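You operate a simulated robot arm through the tools that you are given. There is no shell and no other tool. Be economical: measure what you need, move in short steps, check, and stop when the job is done.

The job below is to be done with a simulated robot arm. You get a single attempt, and the scene is never put back.

TASK
Bring the control cabinet back on and switch pump 2 on.
Fine: padlock on its hook, stop button out, main switch on, then reset the alarm; start no drive.

Only the result counts: the job must be done as asked and must still hold three seconds after the hand-in. Knocking over, shifting, dropping, spilling or breaking anything else fails it.

THE ROBOT
A 6-joint arm with a two-finger parallel gripper, fixed in place. Base frame: the origin is at the foot of the arm, x ahead of it, y to its left, z up. Units: mm, degrees, N and s.
With the tool pointing down near the work surface it reaches from about 460 to 880 mm from the base axis. Its first joint turns from -115.0 to 115.0 degrees. Payload 4.2 kg.
The TCP is the grasp point between the finger pads, 23 mm short of the fingertips. In the tool frame z runs along the fingers and y along their closing line. Largest opening 94 mm; finger width 38, thickness 10; the body of the gripper, 54 by 96 mm, starts 39 mm behind the TCP.
Orientation is that of the tool frame in the base frame, as [roll, pitch, yaw] about the fixed x, y, z axes, in that order (R = Rz(yaw) Ry(pitch) Rx(roll)). With the fingers straight down and closing along the base's y, the tool's x points along the base's -x, its y along +y and its z along -z.

THE INTERFACE
- The arm moves only by the tool servo_tool. Its argument "targets" is a list of rows, each a list of 6 numbers: the shift along the base's x, y, z in mm, then the turn, a rotation vector about the base's x, y, z in degrees. In form: [[tx, ty, tz, wx, wy, wz], ...]. A call has 1 to 8 rows; each row is the pose to reach, as a shift and turn from the pose commanded when the call began. "grip" is the closure, from 0 (fully open) to 1 (shut), set as the call begins (left out, the last holds). Rows are played at 5 a second. More than 50 mm and 8.6 degrees between two rows, or a gripper value outside its range, and nothing of the call is played. Where a pose cannot be reached the arm comes as near as it can. A force on the tool above 50 N (or 10 N above the force at the start of the call, whichever is more), or a blocked arm, ends the call early, and 0.2 s more pass. The fingers move at their own pace (about 108 mm/s each) and stop on an object; they squeeze with about 43 N. The grip force told is the motor's: it shows also when the fingers shut on nothing. Time passes only in rows, and 0.2 s behind the last, so rows that repeat a pose let the fingers close. It gives the time, the measured TCP pose, the force on the tool (base axes), the opening and the grip force at its end, in the units of the frame above (readings bear some noise), with the torque about the TCP (base axes, N m) and any sound that the robot's microphone picked up.
- Cameras (640 x 400 px; columns grow to the right, rows downward): "scene" is fixed at [210.6, 664.3, 1759.2]; the picture's right is [-0.85, -0.52, 0.00], its down [-0.25, 0.40, -0.88] and it looks along [0.46, -0.75, -0.47] (base axes); focal length 363 px, centre (320, 200). "wrist" rides on the gripper at [86, 16, -74] in the tool frame; the picture's right is [-0.18, 0.98, 0.00], its down [-0.58, -0.11, -0.81] and it looks along [-0.79, -0.15, 0.59] (tool axes); focal length 243 px, centre (320, 200). There is no depth. A picture from a camera that has moved, and an enlarged one, comes with that camera's place and axes in the base frame and with its lens. The place of the scene camera against the robot may be out by one fixed shift of up to 25 mm in any direction.
- capture(camera): a new picture of that camera. It takes no simulated time.
- slide_trunk(by): slides the trunk up (or, below 0, down) by that many mm; the arm rides with it, the base frame stays. It gives what a move gives, with no picture.
- zoom(camera, box): a new picture of the part [left, top, right, bottom] of that camera's present view, enlarged. It takes no simulated time.
- hand_in(): hands the job in; it is judged then, once.

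Go step by step. Nothing tells you positions but the pictures and the camera data: compare them with the known pose of the tool, close in by small moves and look again before you grip or let go. The budget is 120 turns and 84 pictures, counting those below and the enlarged ones. Unless the task says otherwise, let go and move clear before handing in, and close with one line.

The tools are called as name(argument=value, ...) on one line, values as JSON. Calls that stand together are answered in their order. servo_tool: Moves the arm, as the interface text tells. Its arguments: {"type":"object","properties":{"targets":{"type":"array","items":{"type":"array","items":{"type":"number"}}},"grip":{"type":"number"}},"required":["targets"]} The other tools are called the same way: slide_trunk (by) slides the trunk up or down; capture (camera) takes a picture; zoom (camera, box) takes an enlarged picture of a part of a camera's view; hand_in () hands the job in.

At the start:

```text
time_s: 0.0
tool_pos: [574.1, -186.6, 1551.9]
tcp_rot: [-180.0, 0.0, 180.0]
force: [-0.1, 0.1, -0.7]
wrist_torque: [-0.02, 0.0, 0.01]
opening: 93.9
grasp_force: 0.1
trunk travel left (down, up): [-900.0, 90.0]
```

scene: 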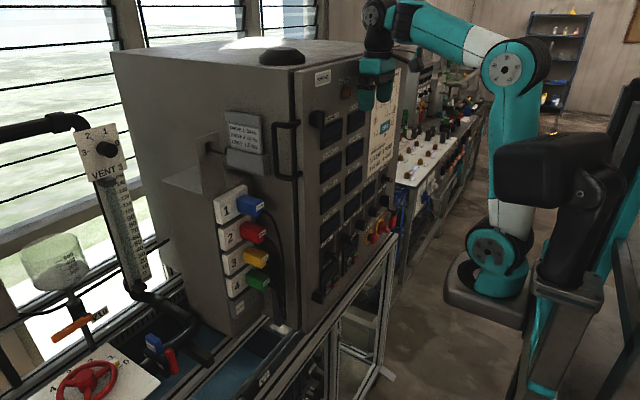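
wrist: 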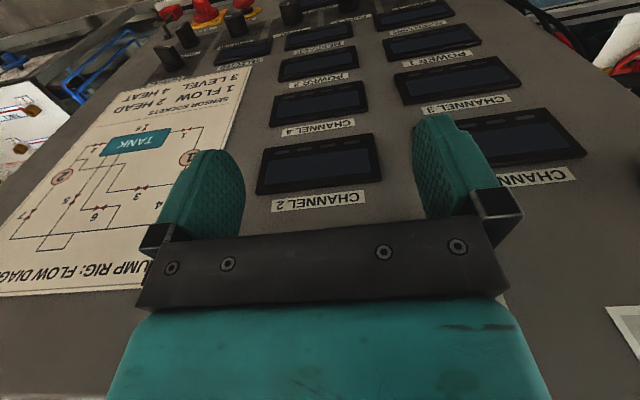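

I see the control cabinet with its panel facing the arm. I'll take enlarged views of the panel controls first.

zoom(camera="scene", box=[290, 180, 410, 310])

zoom(camera="scene", box=[200, 50, 400, 190])

zoom(camera="wrist", box=[120, 0, 420, 120])

```text
3.08 times, centred on (350, 245) of scene
camera zoom: at [210.6, 664.3, 1759.2], right [-0.85, -0.52, 0.0], down [-0.25, 0.4, -0.88], along [0.46, -0.75, -0.47], focal length 1118 px, centre (228, 62)
```

zoom: 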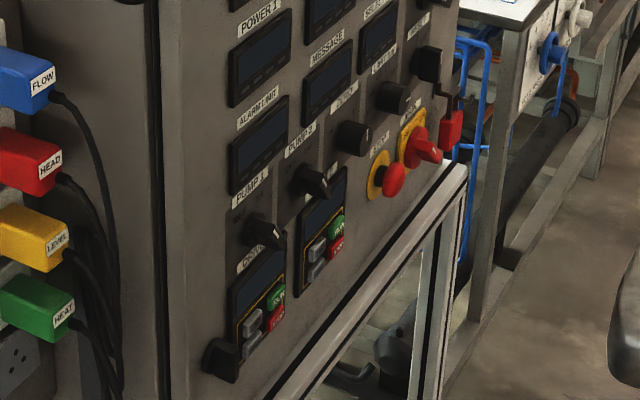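

```text
2.86 times, centred on (300, 120) of scene
camera zoom: at [210.6, 664.3, 1759.2], right [-0.85, -0.52, 0.0], down [-0.25, 0.4, -0.88], along [0.46, -0.75, -0.47], focal length 1038 px, centre (377, 429)
```

zoom: 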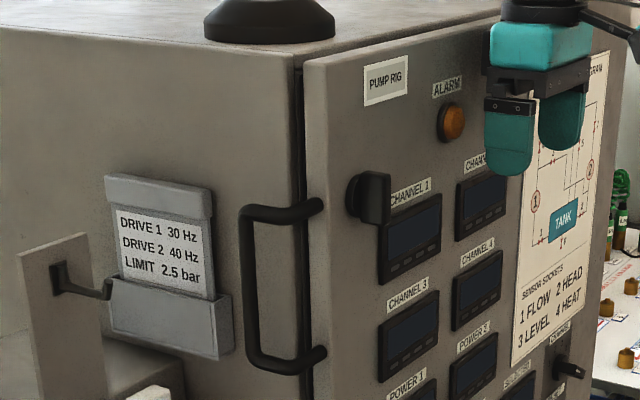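

```text
2.13 times, centred on (270, 60) of wrist
camera zoom: at [486.7, -168.1, 1627.1], right [0.18, 0.98, 0.0], down [0.58, -0.11, 0.81], along [0.79, -0.15, -0.59], focal length 518 px, centre (427, 499)
```

zoom: 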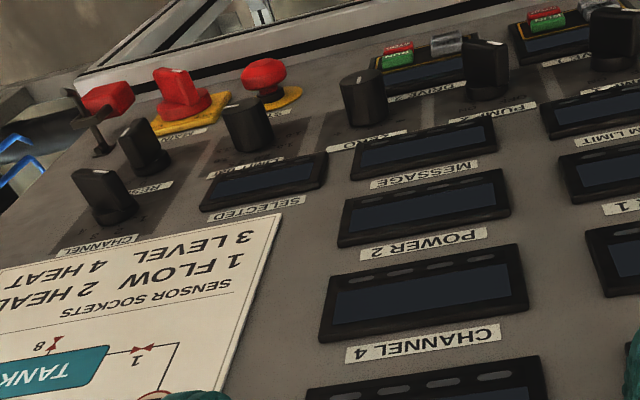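

The panel is a vertical plane facing the arm, roughly at x≈620–640, with the controls at its lower part. I'll back the tool away, then lower the trunk to look at the controls.

servo_tool(targets=[[-40, 0, 0, 0, 0, 0], [-80, 0, 0, 0, 0, 0], [-110, 0, 0, 0, 0, 0], [-110, 0, 0, 0, 0, 0]])

slide_trunk(by=-150)

capture(camera="wrist")

capture(camera="scene")

```text
time_s: 1.0
tool_pos: [464.2, -184.2, 1552.3]
tcp_rot: [180.0, 0.0, 180.0]
force: [-0.1, 0.4, -0.2]
wrist_torque: [0.01, 0.03, 0.01]
opening: 93.9
grasp_force: 0.0
trunk travel left (down, up): [-900.0, 90.0]
```

```text
time_s: 2.8
tool_pos: [464.9, -185.2, 1403.5]
tcp_rot: [-180.0, 0.0, 179.9]
force: [0.6, -0.2, -0.7]
wrist_torque: [0.01, -0.02, 0.02]
opening: 93.9
grasp_force: 0.1
trunk travel left (down, up): [-750.0, 240.0]
```

```text
78 pictures are left
camera wrist: at [376.6, -167.9, 1476.9], right [0.18, 0.98, 0.0], down [0.58, -0.11, 0.81], along [0.79, -0.15, -0.59], focal length 243 px, centre (320, 200)
```

wrist: 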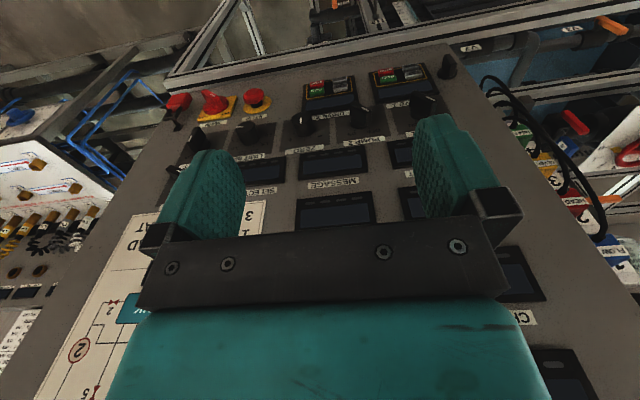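

```text
77 pictures are left
```

scene: 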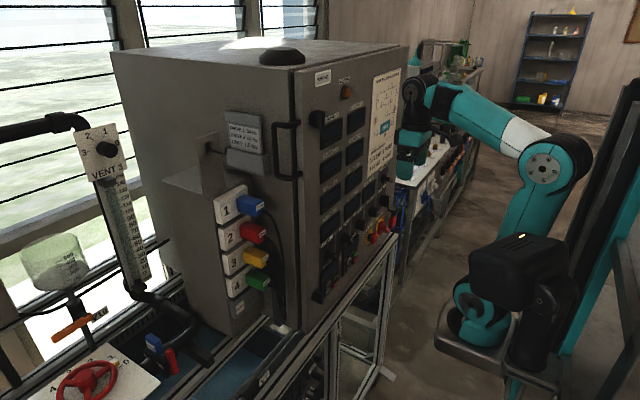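

The control row lies low on the panel. I'll enlarge it to read the labels.

zoom(camera="wrist", box=[150, 60, 310, 170])

zoom(camera="wrist", box=[280, 40, 470, 160])

zoom(camera="scene", box=[340, 170, 410, 260])

zoom(camera="scene", box=[190, 120, 260, 180])

```text
3.64 times, centred on (230, 115) of wrist
camera zoom: at [376.6, -167.9, 1476.9], right [0.18, 0.98, 0.0], down [0.58, -0.11, 0.81], along [0.79, -0.15, -0.59], focal length 882 px, centre (647, 509)
```

zoom: 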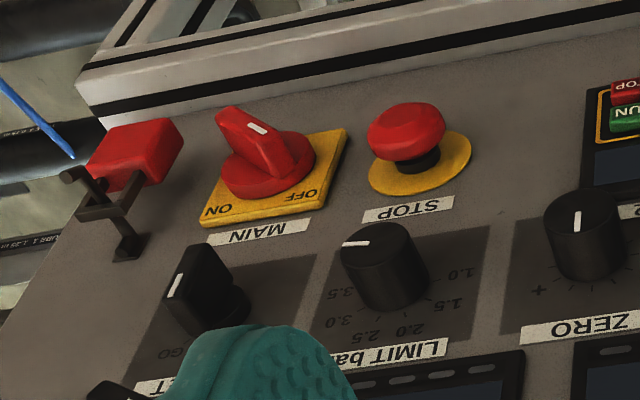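

```text
3.33 times, centred on (375, 100) of wrist
camera zoom: at [376.6, -167.9, 1476.9], right [0.18, 0.98, 0.0], down [0.58, -0.11, 0.81], along [0.79, -0.15, -0.59], focal length 809 px, centre (137, 533)
```

zoom: 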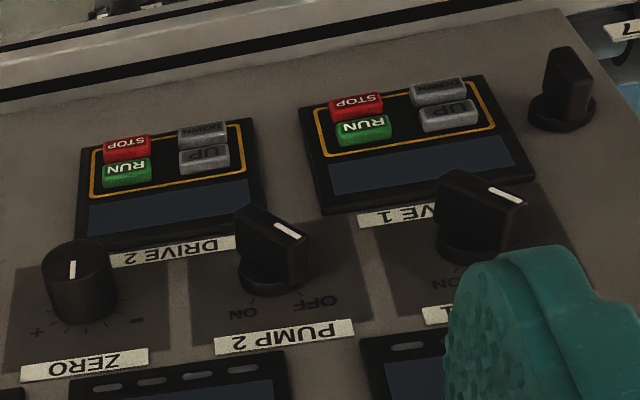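

```text
4.44 times, centred on (375, 215) of scene
camera zoom: at [210.6, 664.3, 1759.2], right [-0.85, -0.52, 0.0], down [-0.25, 0.4, -0.88], along [0.46, -0.75, -0.47], focal length 1614 px, centre (76, 133)
```

zoom: 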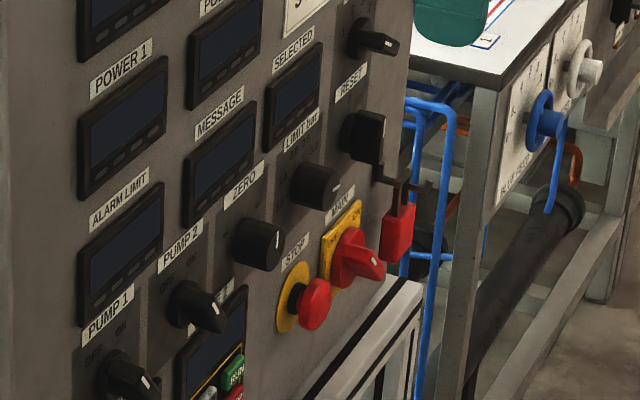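

```text
6.67 times, centred on (225, 150) of scene
camera zoom: at [210.6, 664.3, 1759.2], right [-0.85, -0.52, 0.0], down [-0.25, 0.4, -0.88], along [0.46, -0.75, -0.47], focal length 2422 px, centre (953, 533)
```

zoom: 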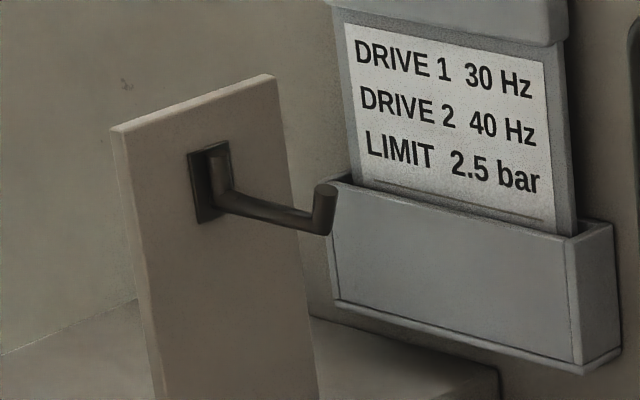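

Main (red on yellow) and STOP are low right, PUMP 2 and RESET are in the row above, and the red padlock hangs on a hasp right of MAIN; an empty hook is on the left side of the cabinet. I'll tilt the tool to point at the panel, then lower it.

servo_tool(targets=[[5, 0, 0, 0, -8, 0], [10, 0, 0, 0, -16, 0], [15, 0, 0, 0, -24, 0], [20, 0, 0, 0, -32, 0], [25, 0, 0, 0, -40, 0], [30, 0, 0, 0, -48, 0], [30, 0, 0, 0, -56, 0], [30, 0, 0, 0, -56, 0]])

servo_tool(targets=[[0, 0, 0, 0, -8, 0], [0, 0, 0, 0, -16, 0], [0, 0, 0, 0, -24, 0], [0, 0, 0, 0, -34, 0], [0, 0, 0, 0, -34, 0]])

slide_trunk(by=-200)

capture(camera="wrist")

capture(camera="scene")

```text
time_s: 4.5
tool_pos: [466.4, -208.4, 1616.1]
tcp_rot: [-179.9, 52.9, -179.9]
force: [-0.9, 0.3, 0.2]
wrist_torque: [-0.02, 0.01, -0.02]
opening: 93.8
grasp_force: 0.0
out of reach, approached as far as the arm can: row 1, 2, 3, 4, 5, 6, 7, 8
trunk travel left (down, up): [-750.0, 240.0]
```

```text
refused: row 4 steps farther than a row can; nothing moved
```

```text
time_s: 6.7
tool_pos: [465.2, -209.8, 1414.7]
tcp_rot: [-179.9, 52.8, 179.9]
force: [-0.4, 0.2, -0.7]
wrist_torque: [-0.01, 0.03, 0.02]
opening: 94.0
grasp_force: 0.2
trunk travel left (down, up): [-550.0, 440.0]
```

```text
72 pictures are left
camera wrist: at [353.8, -192.4, 1391.2], right [0.11, 0.98, 0.15], down [-0.29, -0.11, 0.95], along [0.95, -0.15, 0.27], focal length 243 px, centre (320, 200)
```

wrist: 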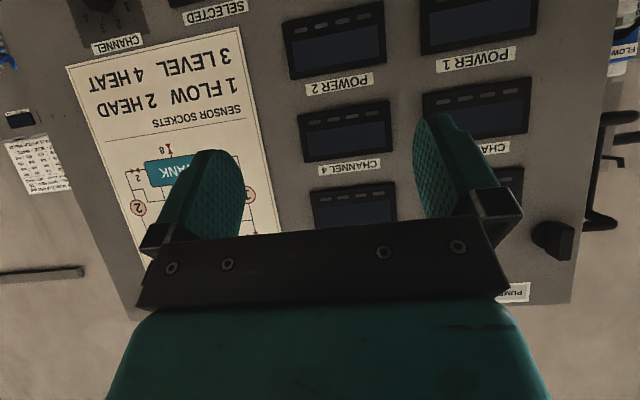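

```text
71 pictures are left
```

scene: 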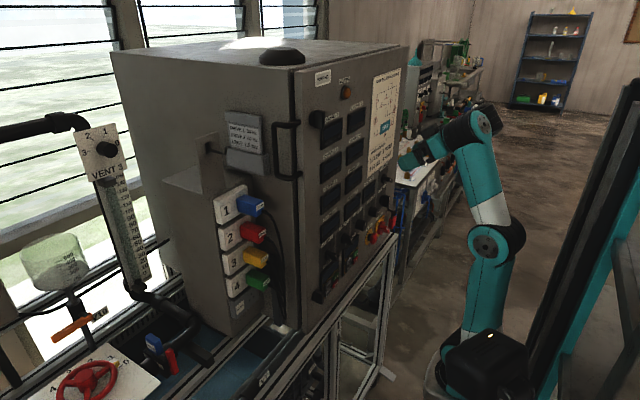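

The arm is too close to its base for that pose, so it rose. I'll finish tilting while shifting forward a bit.

servo_tool(targets=[[15, 0, 0, 0, -8, 0], [30, 0, 0, 0, -16, 0], [45, 0, 0, 0, -24, 0], [60, 0, 0, 0, -30, 0], [60, 0, 0, 0, -34, 0], [60, 0, 0, 0, -34, 0]])

```text
time_s: 8.1
tool_pos: [485.7, -146.6, 1536.8]
tcp_rot: [179.0, 86.7, 179.0]
force: [0.3, 0.9, -0.6]
wrist_torque: [0.01, 0.03, -0.02]
opening: 94.0
grasp_force: 0.1
out of reach, approached as far as the arm can: row 1, 2, 3, 4, 5, 6
trunk travel left (down, up): [-550.0, 440.0]
```

The tool now points at the panel but sits high; let me look at the arm's posture before lowering.

capture(camera="scene")

capture(camera="wrist")

```text
70 pictures are left
```

scene: 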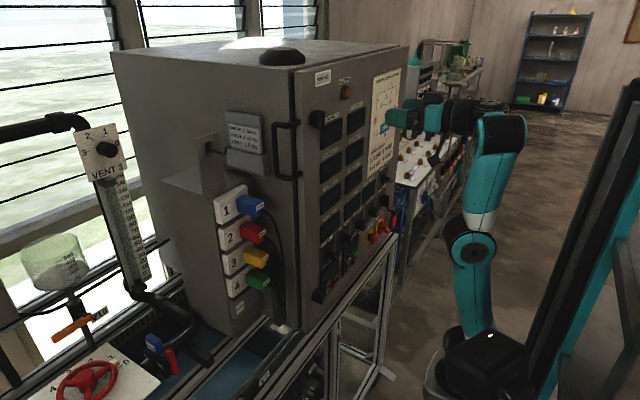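

```text
69 pictures are left
camera wrist: at [405.9, -130.5, 1453.7], right [0.01, 0.98, 0.18], down [-0.77, -0.11, 0.63], along [0.64, -0.15, 0.76], focal length 243 px, centre (320, 200)
```

wrist: 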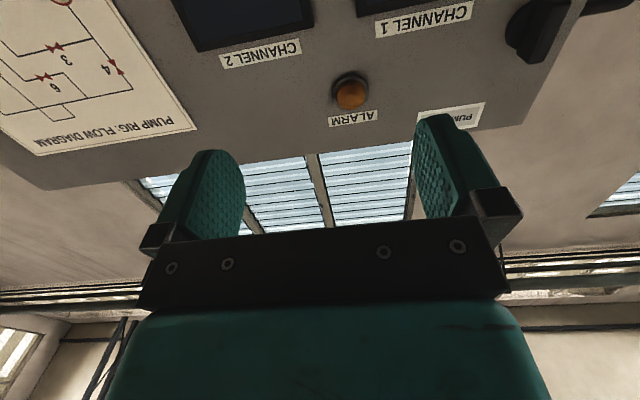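

The panel surface is near x≈635 (alarm lamp triangulated). I'll lower the trunk to bring the forward-pointing tool to the control row.

slide_trunk(by=-420)

capture(camera="wrist")

capture(camera="scene")

```text
refused: -420 is not a number from -400 to 400
```

```text
68 pictures are left
camera wrist: at [405.9, -130.5, 1453.7], right [0.01, 0.98, 0.18], down [-0.77, -0.11, 0.63], along [0.64, -0.15, 0.76], focal length 243 px, centre (320, 200)
```

wrist: 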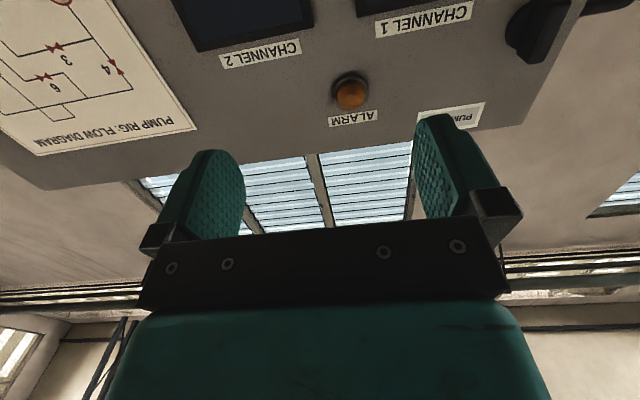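

```text
67 pictures are left
```

scene: 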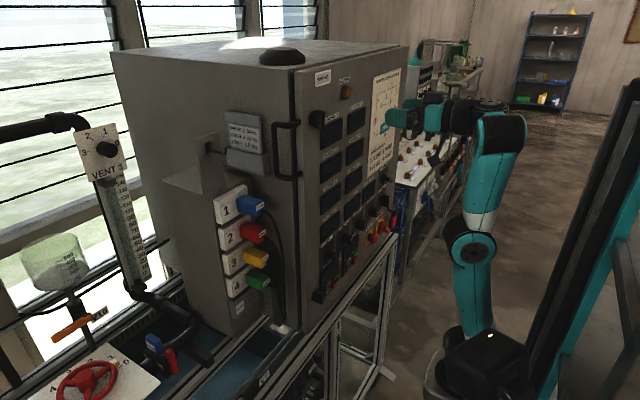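

The slide limit is 400 per call; I'll go down 400.

slide_trunk(by=-400)

capture(camera="wrist")

```text
time_s: 11.9
tool_pos: [485.9, -148.4, 1135.9]
tcp_rot: [179.8, 86.6, 179.7]
force: [0.7, 0.0, -0.2]
wrist_torque: [0.02, 0.01, 0.02]
opening: 94.0
grasp_force: 0.0
trunk travel left (down, up): [-150.0, 840.0]
```

```text
66 pictures are left
camera wrist: at [406.1, -130.3, 1053.6], right [0.01, 0.98, 0.18], down [-0.77, -0.11, 0.63], along [0.64, -0.15, 0.76], focal length 243 px, centre (320, 200)
```

wrist: 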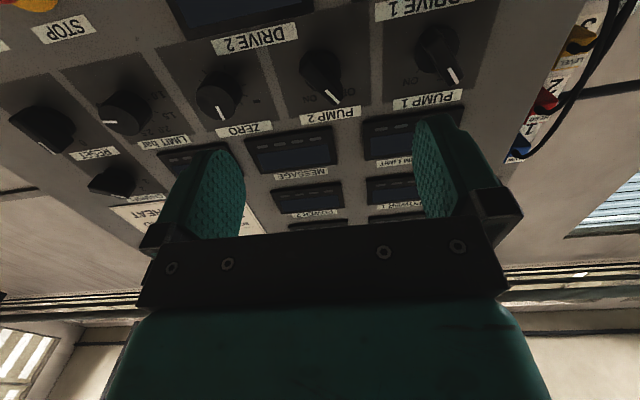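

PUMP 2 is almost straight ahead at y≈-150, z≈1144. I'll test a move toward the stop/main area on the right.

servo_tool(targets=[[0, -40, 0, 0, -3.4, 0], [0, -80, -10, 0, -3.4, 0], [0, -120, -20, 0, -3.4, 0], [0, -160, -30, 0, -3.4, 0], [0, -200, -40, 0, -3.4, 0], [0, -230, -50, 0, -3.4, 0], [0, -230, -50, 0, -3.4, 0]])

capture(camera="wrist")

```text
time_s: 13.6
tool_pos: [438.2, -169.6, 1150.4]
tcp_rot: [18.5, 90.0, 18.4]
force: [0.2, 0.0, -1.4]
wrist_torque: [-0.04, 0.03, 0.05]
opening: 94.2
grasp_force: 0.0
out of reach, approached as far as the arm can: row 1, 2, 3, 4, 5, 6, 7
trunk travel left (down, up): [-150.0, 840.0]
```

```text
65 pictures are left
camera wrist: at [362.6, -152.6, 1063.3], right [0.0, 0.98, 0.18], down [-0.81, -0.11, 0.58], along [0.59, -0.15, 0.79], focal length 243 px, centre (320, 200)
```

wrist: 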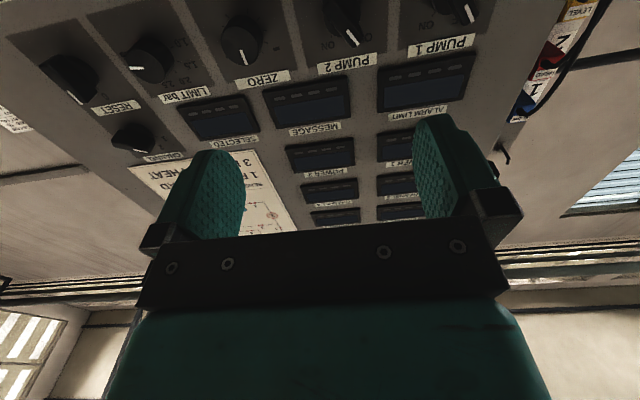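

The commanded pose has drifted below the reachable zone (commands accumulated while the arm was out of reach). I'll raise the commanded pose to bring it back into reach.

servo_tool(targets=[[-10, 0, 50, 0, 0, 0], [-20, 0, 100, 0, 0, 0], [-30, 0, 149, 0, 0, 0], [-40, 0, 198, 0, 0, 0], [-50, 0, 247, 0, 0, 0], [-60, 0, 296, 0, 0, 0], [-60, 0, 345, 0, 0, 0], [-60, 0, 345, 0, 0, 0]])

```text
refused: row 1 steps farther than a row can; nothing moved
```

servo_tool(targets=[[-10, 0, 45, 0, 0, 0], [-20, 0, 90, 0, 0, 0], [-30, 0, 135, 0, 0, 0], [-40, 0, 180, 0, 0, 0], [-50, 0, 225, 0, 0, 0], [-60, 0, 270, 0, 0, 0], [-60, 0, 315, 0, 0, 0], [-60, 0, 345, 0, 0, 0]])

```text
time_s: 15.3
tool_pos: [400.5, -120.9, 1216.2]
tcp_rot: [-159.2, 90.0, -159.4]
force: [0.0, 0.2, -0.3]
wrist_torque: [0.0, -0.01, 0.01]
opening: 94.0
grasp_force: 0.1
out of reach, approached as far as the arm can: row 1, 2, 3, 4, 5, 6, 7, 8
trunk travel left (down, up): [-150.0, 840.0]
```

I'll send a null move to learn where the commanded pose sits.

servo_tool(targets=[[0, 0, 0, 0, 0, 0]])

capture(camera="scene")

```text
time_s: 15.8
tool_pos: [399.3, -120.7, 1216.9]
tcp_rot: [20.1, 89.9, 20.2]
force: [-0.4, -0.8, -0.5]
wrist_torque: [-0.03, -0.03, 0.04]
opening: 94.2
grasp_force: 0.1
trunk travel left (down, up): [-150.0, 840.0]
```

```text
64 pictures are left
```

scene: 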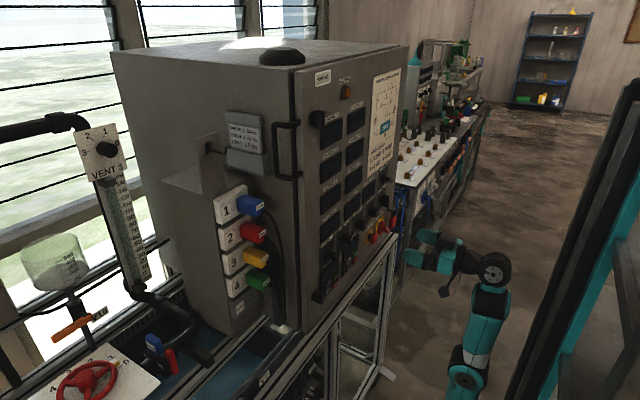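

Commanded pose resets to the reached one, so moves start from here. I'll test a simple forward step.

servo_tool(targets=[[30, 0, 0, 0, 0, 0], [60, 0, 0, 0, 0, 0]])

servo_tool(targets=[[0, 0, 30, 0, 0, 0], [0, 0, 60, 0, 0, 0]])

```text
time_s: 16.4
tool_pos: [457.3, -120.2, 1211.0]
tcp_rot: [-1.8, 89.8, -2.1]
force: [-0.3, 0.0, 0.8]
wrist_torque: [0.03, -0.01, 0.02]
opening: 94.1
grasp_force: 0.0
out of reach, approached as far as the arm can: row 2
trunk travel left (down, up): [-150.0, 840.0]
```

```text
time_s: 16.9
tool_pos: [452.9, -112.2, 1215.8]
tcp_rot: [5.0, 89.9, 5.0]
force: [0.7, -0.2, 0.0]
wrist_torque: [-0.01, 0.0, -0.04]
opening: 94.0
grasp_force: 0.0
out of reach, approached as far as the arm can: row 1, 2
trunk travel left (down, up): [-150.0, 840.0]
```

The near-in pose folds the arm against its limits. I'll raise the trunk some, tip the tool back down, go out to the right (larger radius), and tilt up there.

slide_trunk(by=200)

servo_tool(targets=[[0, -30, 0, 0, 8, 0], [0, -60, 0, 0, 16, 0], [0, -90, 0, 0, 24, 0], [0, -120, 0, 0, 32, 0], [0, -150, 0, 0, 40, 0], [0, -180, 0, 0, 48, 0], [0, -210, 0, 0, 56, 0], [0, -240, 0, 0, 64, 0]])

```text
time_s: 19.1
tool_pos: [452.3, -112.8, 1415.5]
tcp_rot: [-163.8, 89.9, -163.9]
force: [0.0, -0.5, -0.2]
wrist_torque: [0.02, -0.03, -0.01]
opening: 93.8
grasp_force: 0.1
trunk travel left (down, up): [-350.0, 640.0]
```

```text
time_s: 20.9
tool_pos: [436.2, -299.8, 1156.3]
tcp_rot: [-179.0, 26.1, -179.9]
force: [-0.7, 0.5, 0.1]
wrist_torque: [-0.04, -0.01, -0.04]
opening: 94.0
grasp_force: 0.0
out of reach, approached as far as the arm can: row 1, 2, 3, 4, 5, 6, 7, 8
trunk travel left (down, up): [-350.0, 640.0]
```

Now back in a sane region. Move right/forward, then tilt up gradually.

servo_tool(targets=[[20, -40, 0, 0, 0, 0], [40, -80, 0, 0, 0, 0], [60, -110, 0, 0, 0, 0], [60, -110, 0, 0, -8, 0], [60, -110, 0, 0, -16, 0], [60, -110, 0, 0, -24, 0]])

```text
time_s: 22.3
tool_pos: [547.2, -356.5, 1151.3]
tcp_rot: [-176.8, 48.2, 179.8]
force: [-0.3, -1.0, 0.0]
wrist_torque: [-0.02, -0.04, -0.01]
opening: 94.2
grasp_force: 0.0
out of reach, approached as far as the arm can: row 1, 2, 3, 4, 5, 6
trunk travel left (down, up): [-350.0, 640.0]
```

capture(camera="scene")

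capture(camera="wrist")

```text
63 pictures are left
```

scene: 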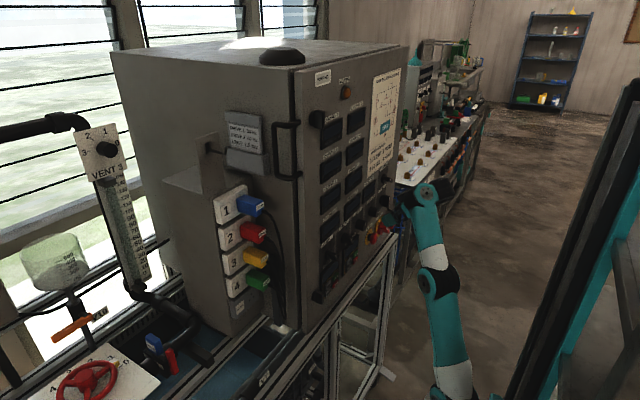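

```text
62 pictures are left
camera wrist: at [434.1, -335.3, 1135.5], right [0.16, 0.98, 0.1], down [-0.22, -0.06, 0.97], along [0.96, -0.18, 0.2], focal length 243 px, centre (320, 200)
```

wrist: 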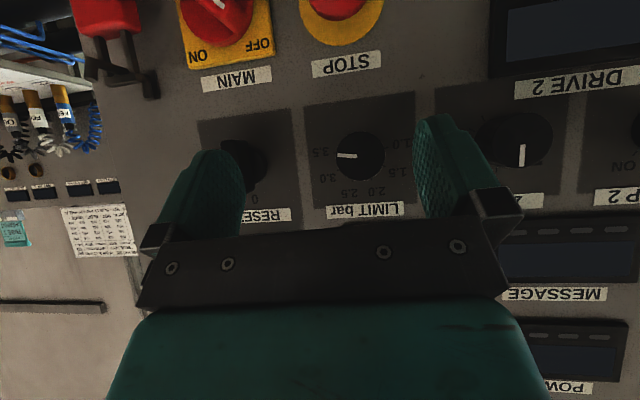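

The arm is stretched upwards here; the trunk should be higher for this height. I'll back off, raise the trunk, and come down with the arm.

servo_tool(targets=[[-25, -10, 0, 0, 0, 0], [-45, -20, 0, 0, 0, 0]])

slide_trunk(by=150)

servo_tool(targets=[[0, 0, -40, 0, 0, 0], [0, 0, -80, 0, 0, 0], [0, 0, -120, 0, 0, 0], [0, 0, -160, 0, 0, 0], [0, 0, -200, 0, 0, 0], [0, 0, -200, 0, 0, 0]])

```text
time_s: 22.9
tool_pos: [524.7, -355.7, 1155.6]
tcp_rot: [-175.6, 47.3, 179.9]
force: [0.4, 0.0, 0.0]
wrist_torque: [0.03, 0.01, 0.02]
opening: 94.1
grasp_force: 0.1
out of reach, approached as far as the arm can: row 1, 2
trunk travel left (down, up): [-350.0, 640.0]
```

```text
time_s: 24.7
tool_pos: [523.8, -356.6, 1307.2]
tcp_rot: [-175.8, 47.4, 179.8]
force: [-0.7, 0.0, 0.0]
wrist_torque: [0.01, -0.05, 0.0]
opening: 94.0
grasp_force: 0.0
trunk travel left (down, up): [-500.0, 490.0]
```

```text
time_s: 26.1
tool_pos: [559.1, -394.1, 1278.1]
tcp_rot: [-175.4, 47.1, 179.8]
force: [0.3, -0.3, -0.4]
wrist_torque: [0.0, -0.01, 0.01]
opening: 94.1
grasp_force: 0.0
out of reach, approached as far as the arm can: row 1, 2, 3, 4, 5, 6
trunk travel left (down, up): [-500.0, 490.0]
```

I suspect the earlier tilt near the base put the arm in an odd, folded configuration. I'll return to tool-down here at larger radius, and then tilt up in small checked steps.

servo_tool(targets=[[-5, 0, 0, 0, 8, 0], [-10, 0, -20, 0, 16, 0], [-15, 0, -40, 0, 24, 0], [-20, 0, -60, 0, 32, 0], [-25, 0, -80, 0, 40, 0], [-30, 0, -100, 0, 47, 0], [-30, 0, -120, 0, 47, 0], [-30, 0, -120, 0, 47, 0]])

```text
time_s: 27.9
tool_pos: [531.5, -392.7, 1159.5]
tcp_rot: [-175.5, 0.2, 179.9]
force: [0.2, 0.2, 0.9]
wrist_torque: [-0.03, 0.0, 0.01]
opening: 94.2
grasp_force: 0.1
trunk travel left (down, up): [-500.0, 490.0]
```

Fully reachable now. Fix the small roll error and tilt up in steps.

servo_tool(targets=[[0, 0, 0, 4.5, 0, 0], [0, 0, 0, 4.5, -8, 0], [0, 0, 0, 4.5, -16, 0], [0, 0, 0, 4.5, -24, 0], [0, 0, 0, 4.5, -24, 0]])

```text
time_s: 29.1
tool_pos: [535.6, -400.2, 1176.5]
tcp_rot: [179.5, 24.2, 178.9]
force: [-0.1, 0.2, -0.6]
wrist_torque: [-0.01, -0.01, 0.0]
opening: 93.8
grasp_force: 0.0
out of reach, approached as far as the arm can: row 4, 5
trunk travel left (down, up): [-500.0, 490.0]
```

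Tilt is limited by arm height above its foot; about 45° is available with the arm higher. I'll raise the arm while tilting to ~45°, and use the trunk to set the height.

servo_tool(targets=[[0, 0, 30, 0, 0, 0], [0, 0, 60, 0, -6, 0], [0, 0, 80, 0, -12, 0], [0, 0, 100, 0, -18, 0], [0, 0, 120, 0, -23, 0], [0, 0, 120, 0, -23, 0]])

slide_trunk(by=-190)

capture(camera="wrist")

```text
time_s: 30.5
tool_pos: [558.7, -362.5, 1285.5]
tcp_rot: [-179.2, 46.2, 178.4]
force: [-0.3, 0.6, -0.3]
wrist_torque: [-0.01, 0.04, -0.02]
opening: 94.0
grasp_force: 0.0
out of reach, approached as far as the arm can: row 3, 4, 5, 6
trunk travel left (down, up): [-500.0, 490.0]
```

```text
time_s: 32.5
tool_pos: [558.6, -364.6, 1095.1]
tcp_rot: [-179.1, 46.1, 178.5]
force: [0.5, -0.1, 0.5]
wrist_torque: [0.04, -0.01, -0.02]
opening: 94.0
grasp_force: 0.1
trunk travel left (down, up): [-310.0, 680.0]
```

```text
61 pictures are left
camera wrist: at [444.8, -342.3, 1083.7], right [0.16, 0.98, 0.12], down [-0.18, -0.09, 0.98], along [0.97, -0.18, 0.16], focal length 243 px, centre (320, 200)
```

wrist: 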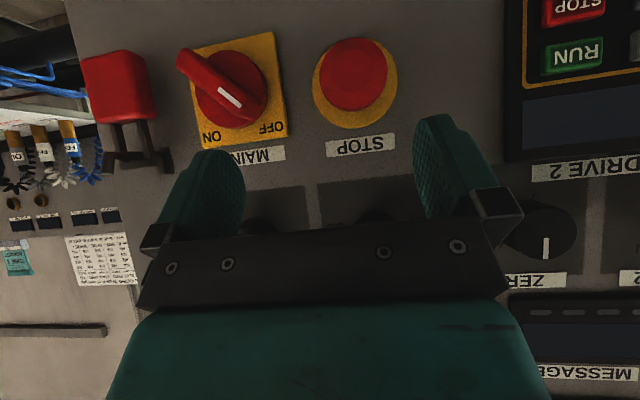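

Good view: MAIN points to OFF, STOP is beside it. I'll enlarge MAIN/padlock and STOP.

zoom(camera="wrist", box=[60, 20, 220, 190])

zoom(camera="wrist", box=[180, 20, 420, 170])

```text
2.35 times, centred on (140, 105) of wrist
camera zoom: at [444.8, -342.3, 1083.7], right [0.16, 0.98, 0.12], down [-0.18, -0.09, 0.98], along [0.97, -0.18, 0.16], focal length 571 px, centre (744, 424)
```

zoom: 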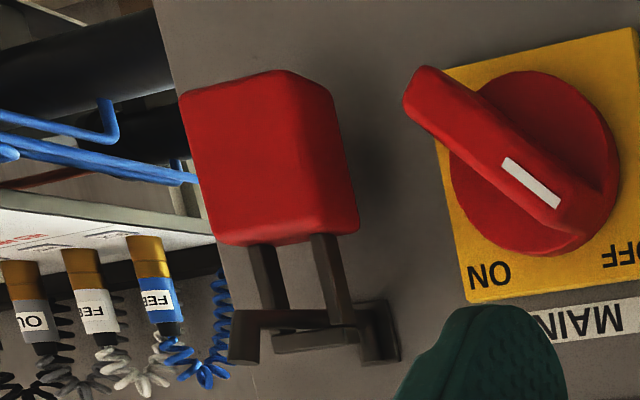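

```text
2.67 times, centred on (300, 95) of wrist
camera zoom: at [444.8, -342.3, 1083.7], right [0.16, 0.98, 0.12], down [-0.18, -0.09, 0.98], along [0.97, -0.18, 0.16], focal length 647 px, centre (373, 480)
```

zoom: 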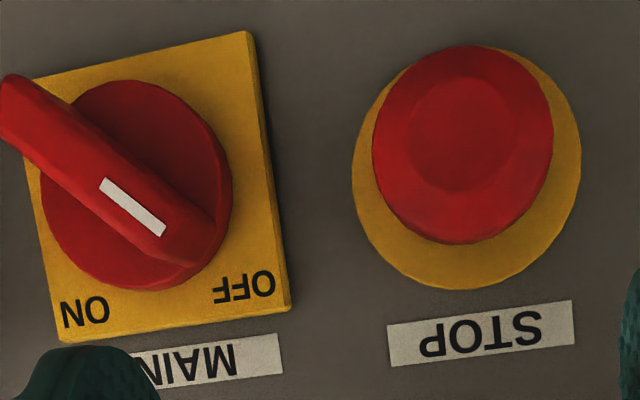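

The padlock hangs on a peg right of MAIN, and another empty hook is on the left side. I need to determine which is "its hook", so I'll look closer at the peg.

servo_tool(targets=[[-10, -40, 0, 0, 0, 0], [-15, -80, 0, 0, 0, 0], [-15, -110, 0, 0, 0, 0], [-15, -110, 0, 0, 0, 0]])

capture(camera="wrist")

```text
time_s: 33.5
tool_pos: [568.9, -399.6, 1071.8]
tcp_rot: [-177.7, 45.2, 178.4]
force: [0.9, -0.1, -0.5]
wrist_torque: [-0.01, 0.01, 0.01]
opening: 94.0
grasp_force: 0.0
out of reach, approached as far as the arm can: row 1, 2, 3, 4
trunk travel left (down, up): [-310.0, 680.0]
```

```text
58 pictures are left
camera wrist: at [455.9, -376.8, 1062.0], right [0.18, 0.98, 0.1], down [-0.17, -0.07, 0.98], along [0.97, -0.2, 0.15], focal length 243 px, centre (320, 200)
```

wrist: 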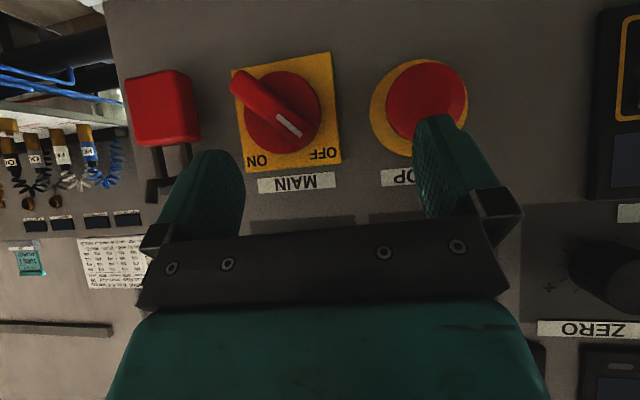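

I'll enlarge both hooks from the scene camera to compare.

zoom(camera="scene", box=[370, 195, 410, 240])

zoom(camera="scene", box=[140, 110, 280, 340])

zoom(camera="wrist", box=[100, 50, 260, 220])

```text
8.89 times, centred on (390, 218) of scene
camera zoom: at [210.6, 664.3, 1759.2], right [-0.85, -0.52, 0.0], down [-0.25, 0.4, -0.88], along [0.46, -0.75, -0.47], focal length 3229 px, centre (-302, 44)
```

zoom: 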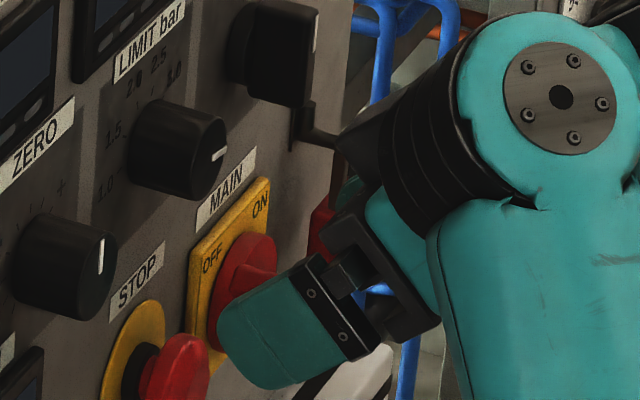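

```text
1.74 times, centred on (210, 225) of scene
camera zoom: at [210.6, 664.3, 1759.2], right [-0.85, -0.52, 0.0], down [-0.25, 0.4, -0.88], along [0.46, -0.75, -0.47], focal length 632 px, centre (511, 156)
```

zoom: 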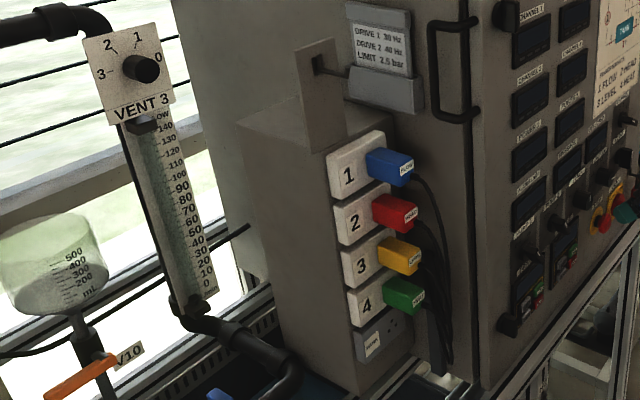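

```text
2.35 times, centred on (180, 135) of wrist
camera zoom: at [455.9, -376.8, 1062.0], right [0.18, 0.98, 0.1], down [-0.17, -0.07, 0.98], along [0.97, -0.2, 0.15], focal length 571 px, centre (649, 353)
```

zoom: 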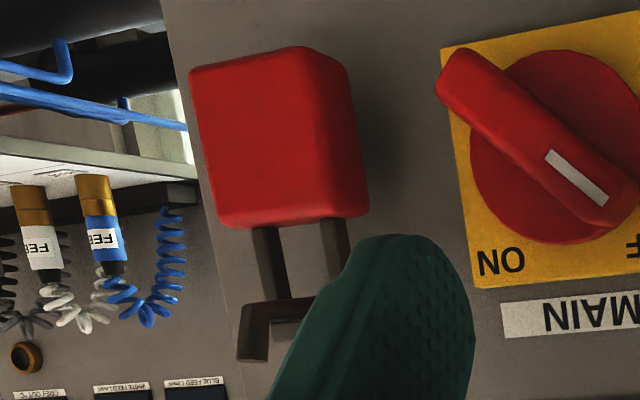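

Plan: first release STOP, then try MAIN; if MAIN is blocked, the peg is a lock-out and the padlock must move. I'll ease the tilt to 30° for more freedom and come in front of STOP.

servo_tool(targets=[[-10, 5, 10, 0, 5, 0], [-20, 15, 15, 0, 10, 0], [-30, 30, 15, 0, 15, 0], [-40, 57, 10, 0, 15, 0], [-40, 57, 10, 0, 15, 0]])

capture(camera="wrist")

```text
time_s: 34.8
tool_pos: [528.9, -343.3, 1081.2]
tcp_rot: [-178.7, 31.0, 178.8]
force: [0.1, -0.5, 0.1]
wrist_torque: [-0.01, 0.05, -0.02]
opening: 93.9
grasp_force: 0.1
trunk travel left (down, up): [-310.0, 680.0]
```

```text
54 pictures are left
camera wrist: at [415.7, -322.2, 1100.5], right [0.19, 0.98, 0.08], down [0.08, -0.09, 0.99], along [0.98, -0.18, -0.1], focal length 243 px, centre (320, 200)
```

wrist: 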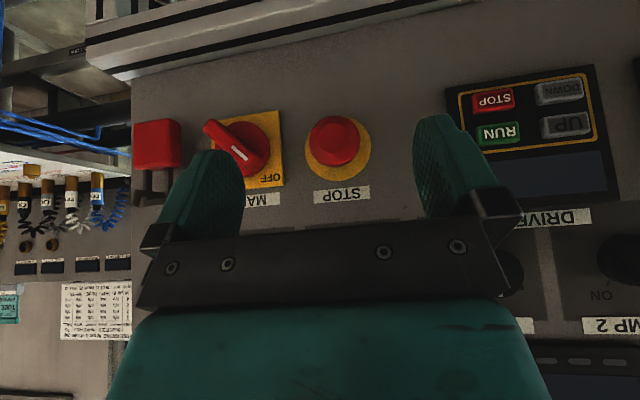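

STOP head is around (600, -342, 1036), about 40 mm wide. I'll narrow the fingers to 60 mm and approach in front of it.

servo_tool(grip=0.36, targets=[[0, 0, -25, 0, 0, 1.2], [10, 0, -45, 0, 0, 1.2], [25, 0, -45, 0, 0, 1.2], [35, 0, -45, 0, 0, 1.2], [35, 0, -45, 0, 0, 1.2]])

capture(camera="wrist")

zoom(camera="scene", box=[340, 190, 430, 260])

```text
time_s: 36.0
tool_pos: [563.7, -343.8, 1037.3]
tcp_rot: [-178.8, 31.0, 180.0]
force: [-0.2, -0.9, -1.3]
wrist_torque: [0.0, -0.03, -0.02]
opening: 60.4
grasp_force: 0.0
out of reach, approached as far as the arm can: row 2
trunk travel left (down, up): [-310.0, 680.0]
```

```text
53 pictures are left
camera wrist: at [450.8, -324.7, 1055.9], right [0.17, 0.98, 0.08], down [0.08, -0.09, 0.99], along [0.98, -0.16, -0.09], focal length 243 px, centre (320, 200)
```

wrist: 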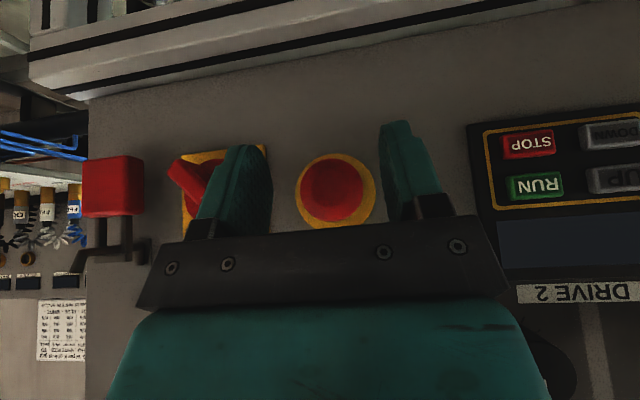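

```text
5.71 times, centred on (385, 225) of scene
camera zoom: at [210.6, 664.3, 1759.2], right [-0.85, -0.52, 0.0], down [-0.25, 0.4, -0.88], along [0.46, -0.75, -0.47], focal length 2076 px, centre (-51, 57)
```

zoom: 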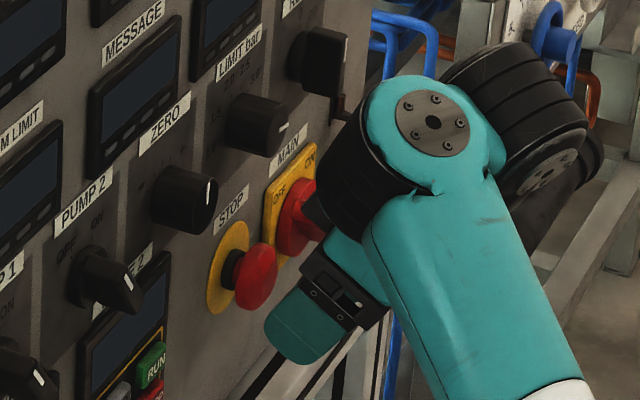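

Aligned with the STOP head. Advance 28 mm and close on it.

servo_tool(targets=[[10, 2, 0, 0, 0, 0], [20, 2, 0, 0, 0, 0], [28, 2, 0, 0, 0, 0], [28, 2, 0, 0, 0, 0]])

capture(camera="wrist")

```text
time_s: 37.0
tool_pos: [592.2, -341.3, 1037.0]
tcp_rot: [-178.7, 31.1, 180.0]
force: [0.0, 0.5, 0.4]
wrist_torque: [0.01, 0.0, 0.01]
opening: 60.1
grasp_force: 0.1
trunk travel left (down, up): [-310.0, 680.0]
```

```text
51 pictures are left
camera wrist: at [479.0, -322.8, 1055.8], right [0.17, 0.98, 0.08], down [0.08, -0.09, 0.99], along [0.98, -0.16, -0.09], focal length 243 px, centre (320, 200)
```

wrist: 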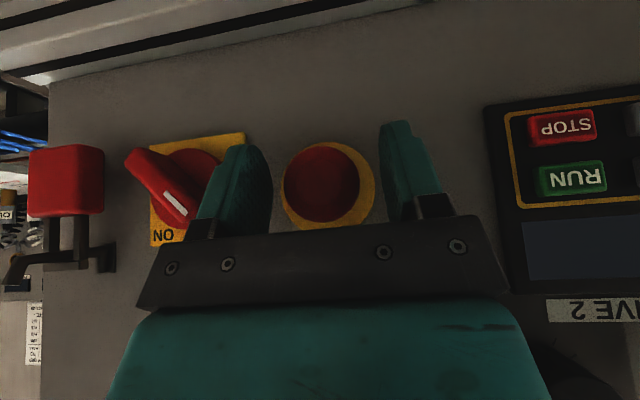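

servo_tool(grip=0.75, targets=[[0, 0, 0, 0, 0, 0], [0, 0, 0, 0, 0, 0], [0, 0, 0, 0, 0, 0]])

```text
time_s: 37.8
tool_pos: [591.8, -342.9, 1036.7]
tcp_rot: [-178.6, 31.0, 179.7]
force: [4.5, -20.0, 6.9]
wrist_torque: [-0.21, 0.1, -0.07]
opening: 40.8
grasp_force: 44.9
trunk travel left (down, up): [-310.0, 680.0]
```

Gripped at 40.8 mm. Try a small straight pull first.

servo_tool(targets=[[-3, -1, 0, 0, 0, 0], [-7, -1, 0, 0, 0, 0], [-11, -1, 0, 0, 0, 0], [-11, -1, 0, 0, 0, 0]])

capture(camera="wrist")

```text
time_s: 38.8
tool_pos: [582.8, -343.1, 1036.2]
tcp_rot: [-178.7, 31.0, -180.0]
force: [30.6, -24.7, 13.3]
wrist_torque: [-0.12, -0.18, -0.02]
opening: 40.9
grasp_force: 44.6
trunk travel left (down, up): [-310.0, 680.0]
heard: click
```

```text
50 pictures are left
camera wrist: at [469.5, -324.9, 1055.1], right [0.17, 0.98, 0.08], down [0.08, -0.09, 0.99], along [0.98, -0.16, -0.1], focal length 243 px, centre (320, 200)
```

wrist: 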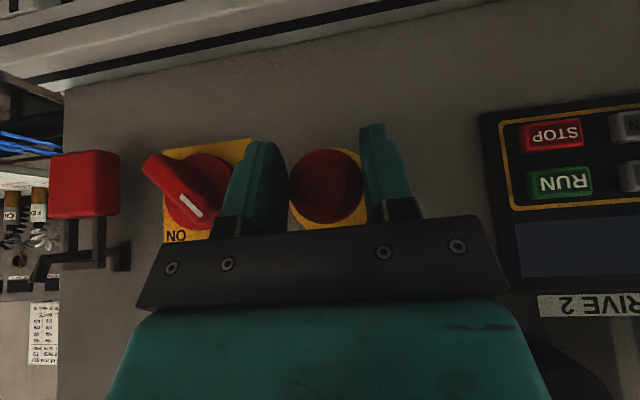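

A click — the stop button popped out. Release and back off.

servo_tool(grip=0.36, targets=[[3, 0, 0, 0, 0, 0], [3, 0, 0, 0, 0, 0], [-10, 0, 0, 0, 0, 0], [-30, 0, 5, 0, 0, 0], [-40, 0, 10, 0, 0, 0]])

capture(camera="wrist")

```text
time_s: 40.0
tool_pos: [540.2, -342.0, 1046.3]
tcp_rot: [-178.6, 31.1, 179.8]
force: [0.0, -1.3, 0.7]
wrist_torque: [0.0, -0.02, 0.0]
opening: 60.1
grasp_force: 0.0
trunk travel left (down, up): [-310.0, 680.0]
```

```text
49 pictures are left
camera wrist: at [428.1, -324.5, 1065.7], right [0.17, 0.98, 0.08], down [0.08, -0.09, 0.99], along [0.98, -0.16, -0.1], focal length 243 px, centre (320, 200)
```

wrist: 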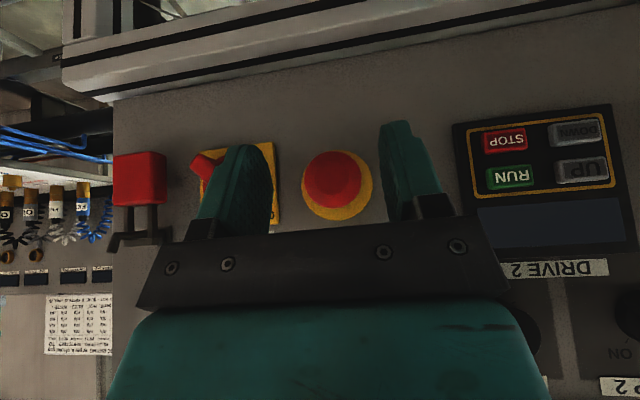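

STOP is out. Now MAIN: its bar centre is about (y -425, z 1028), front face x≈588. I'll close the fingers and position the tip to the left of the bar's upper end to sweep it to ON.

servo_tool(grip=1.0, targets=[[0, -15, 15, 0, 0, 0], [0, -44, 22, 0, 0, 0], [15, -44, 24, 0, 0, 0], [30, -44, 24, 0, 0, 0], [30, -44, 24, 0, 0, 0]])

capture(camera="wrist")

```text
time_s: 41.1
tool_pos: [570.3, -386.6, 1071.3]
tcp_rot: [-178.7, 31.1, -180.0]
force: [0.7, -1.3, -0.5]
wrist_torque: [-0.02, -0.03, -0.03]
opening: 0.0
grasp_force: 42.6
trunk travel left (down, up): [-310.0, 680.0]
```

```text
48 pictures are left
camera wrist: at [458.7, -368.2, 1090.1], right [0.17, 0.98, 0.08], down [0.08, -0.09, 0.99], along [0.98, -0.16, -0.09], focal length 243 px, centre (320, 200)
```

wrist: 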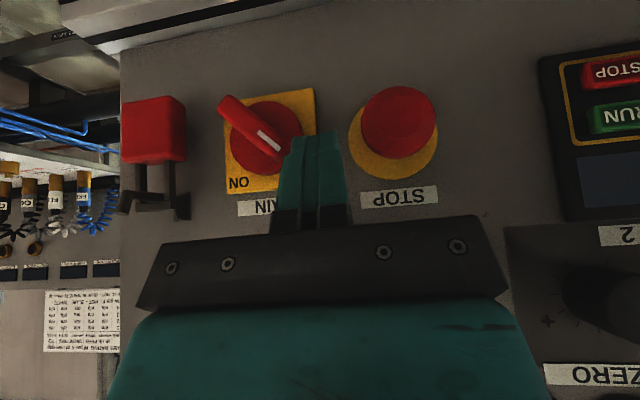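

Bar confirmed. Lower to engagement height and sweep right in small steps.

servo_tool(targets=[[10, 0, -8, 0, 0, 0], [10, 0, -17, 0, 0, 0], [10, -10, -17, 0, 0, 0], [10, -16, -17, 0, 0, 0], [10, -20, -17, 0, 0, 0]])

capture(camera="wrist")

```text
time_s: 42.2
tool_pos: [582.5, -397.3, 1055.0]
tcp_rot: [-179.7, 31.1, -179.8]
force: [-12.3, 20.7, -10.1]
wrist_torque: [0.35, 0.31, 0.21]
opening: 0.2
grasp_force: 42.3
trunk travel left (down, up): [-310.0, 680.0]
stopped in row 5: the force on the tool passed its limit at 59 N (the readings are from after the stop); the commanded pose is now the measured one
```

```text
47 pictures are left
camera wrist: at [468.2, -379.9, 1073.8], right [0.16, 0.98, 0.09], down [0.08, -0.1, 0.99], along [0.98, -0.15, -0.1], focal length 243 px, centre (320, 200)
```

wrist: 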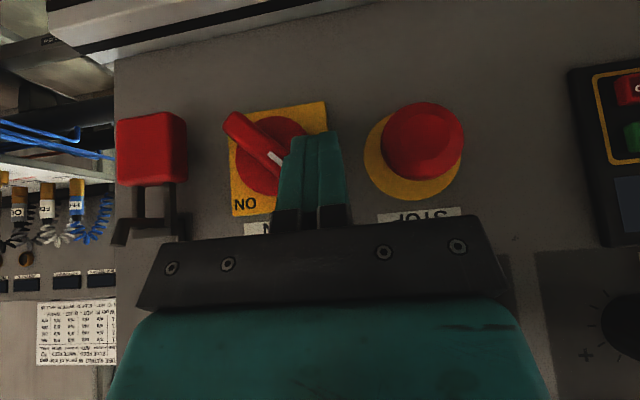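

Blocked at 59 N; possibly the fingertip met the disc rim, or the switch is locked. Look closer.

zoom(camera="wrist", box=[210, 80, 370, 230])

zoom(camera="scene", box=[350, 190, 410, 250])

```text
2.67 times, centred on (290, 155) of wrist
camera zoom: at [468.2, -379.9, 1073.8], right [0.16, 0.98, 0.09], down [0.08, -0.1, 0.99], along [0.98, -0.15, -0.1], focal length 647 px, centre (400, 320)
```

zoom: 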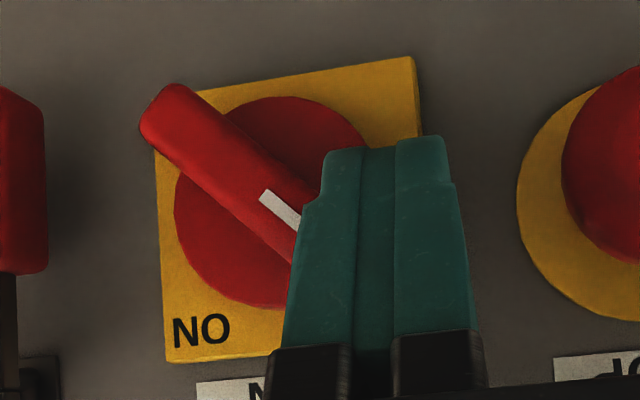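

```text
6.67 times, centred on (380, 220) of scene
camera zoom: at [210.6, 664.3, 1759.2], right [-0.85, -0.52, 0.0], down [-0.25, 0.4, -0.88], along [0.46, -0.75, -0.47], focal length 2422 px, centre (-80, 67)
```

zoom: 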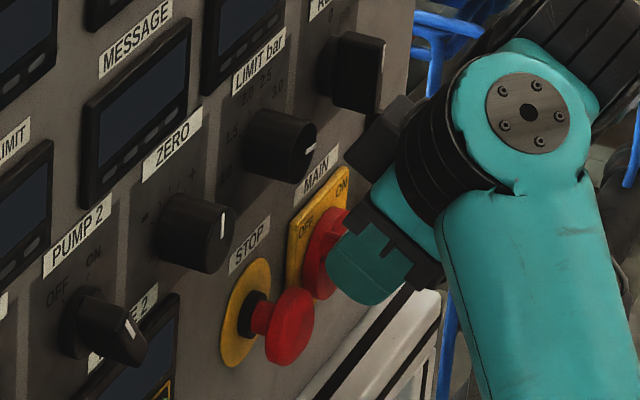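

I'll retry shallower so that only the bar can be touched.

servo_tool(targets=[[0, 8, 0, 0.7, 0, 0], [-10, 8, 2, 0.7, 0, 0], [-10, 2, 2, 0.7, 0, 0], [-10, -4, 2, 0.7, 0, 0], [-10, -8, 2, 0.7, 0, 0], [-10, -12, 2, 0.7, 0, 0]])

zoom(camera="wrist", box=[210, 80, 370, 230])

```text
time_s: 43.5
tool_pos: [573.1, -401.2, 1059.5]
tcp_rot: [179.4, 31.2, -179.8]
force: [5.1, 20.9, 7.1]
wrist_torque: [0.2, -0.22, 0.47]
opening: 0.0
grasp_force: 42.6
trunk travel left (down, up): [-310.0, 680.0]
stopped in row 6: the force on the tool passed its limit at 54 N (the readings are from after the stop); the commanded pose is now the measured one
```

```text
2.67 times, centred on (290, 155) of wrist
camera zoom: at [458.0, -384.7, 1078.1], right [0.15, 0.98, 0.1], down [0.08, -0.12, 0.99], along [0.99, -0.14, -0.09], focal length 647 px, centre (400, 320)
```

zoom: 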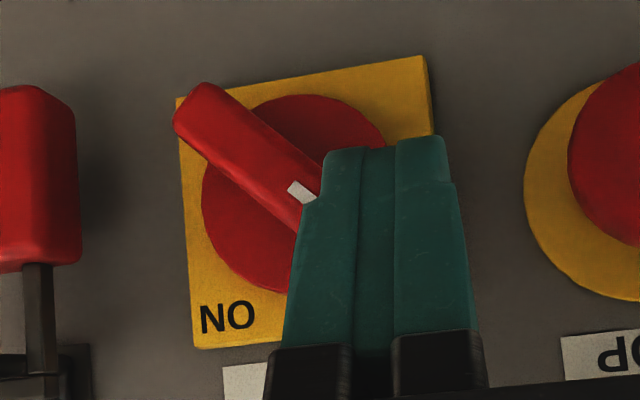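

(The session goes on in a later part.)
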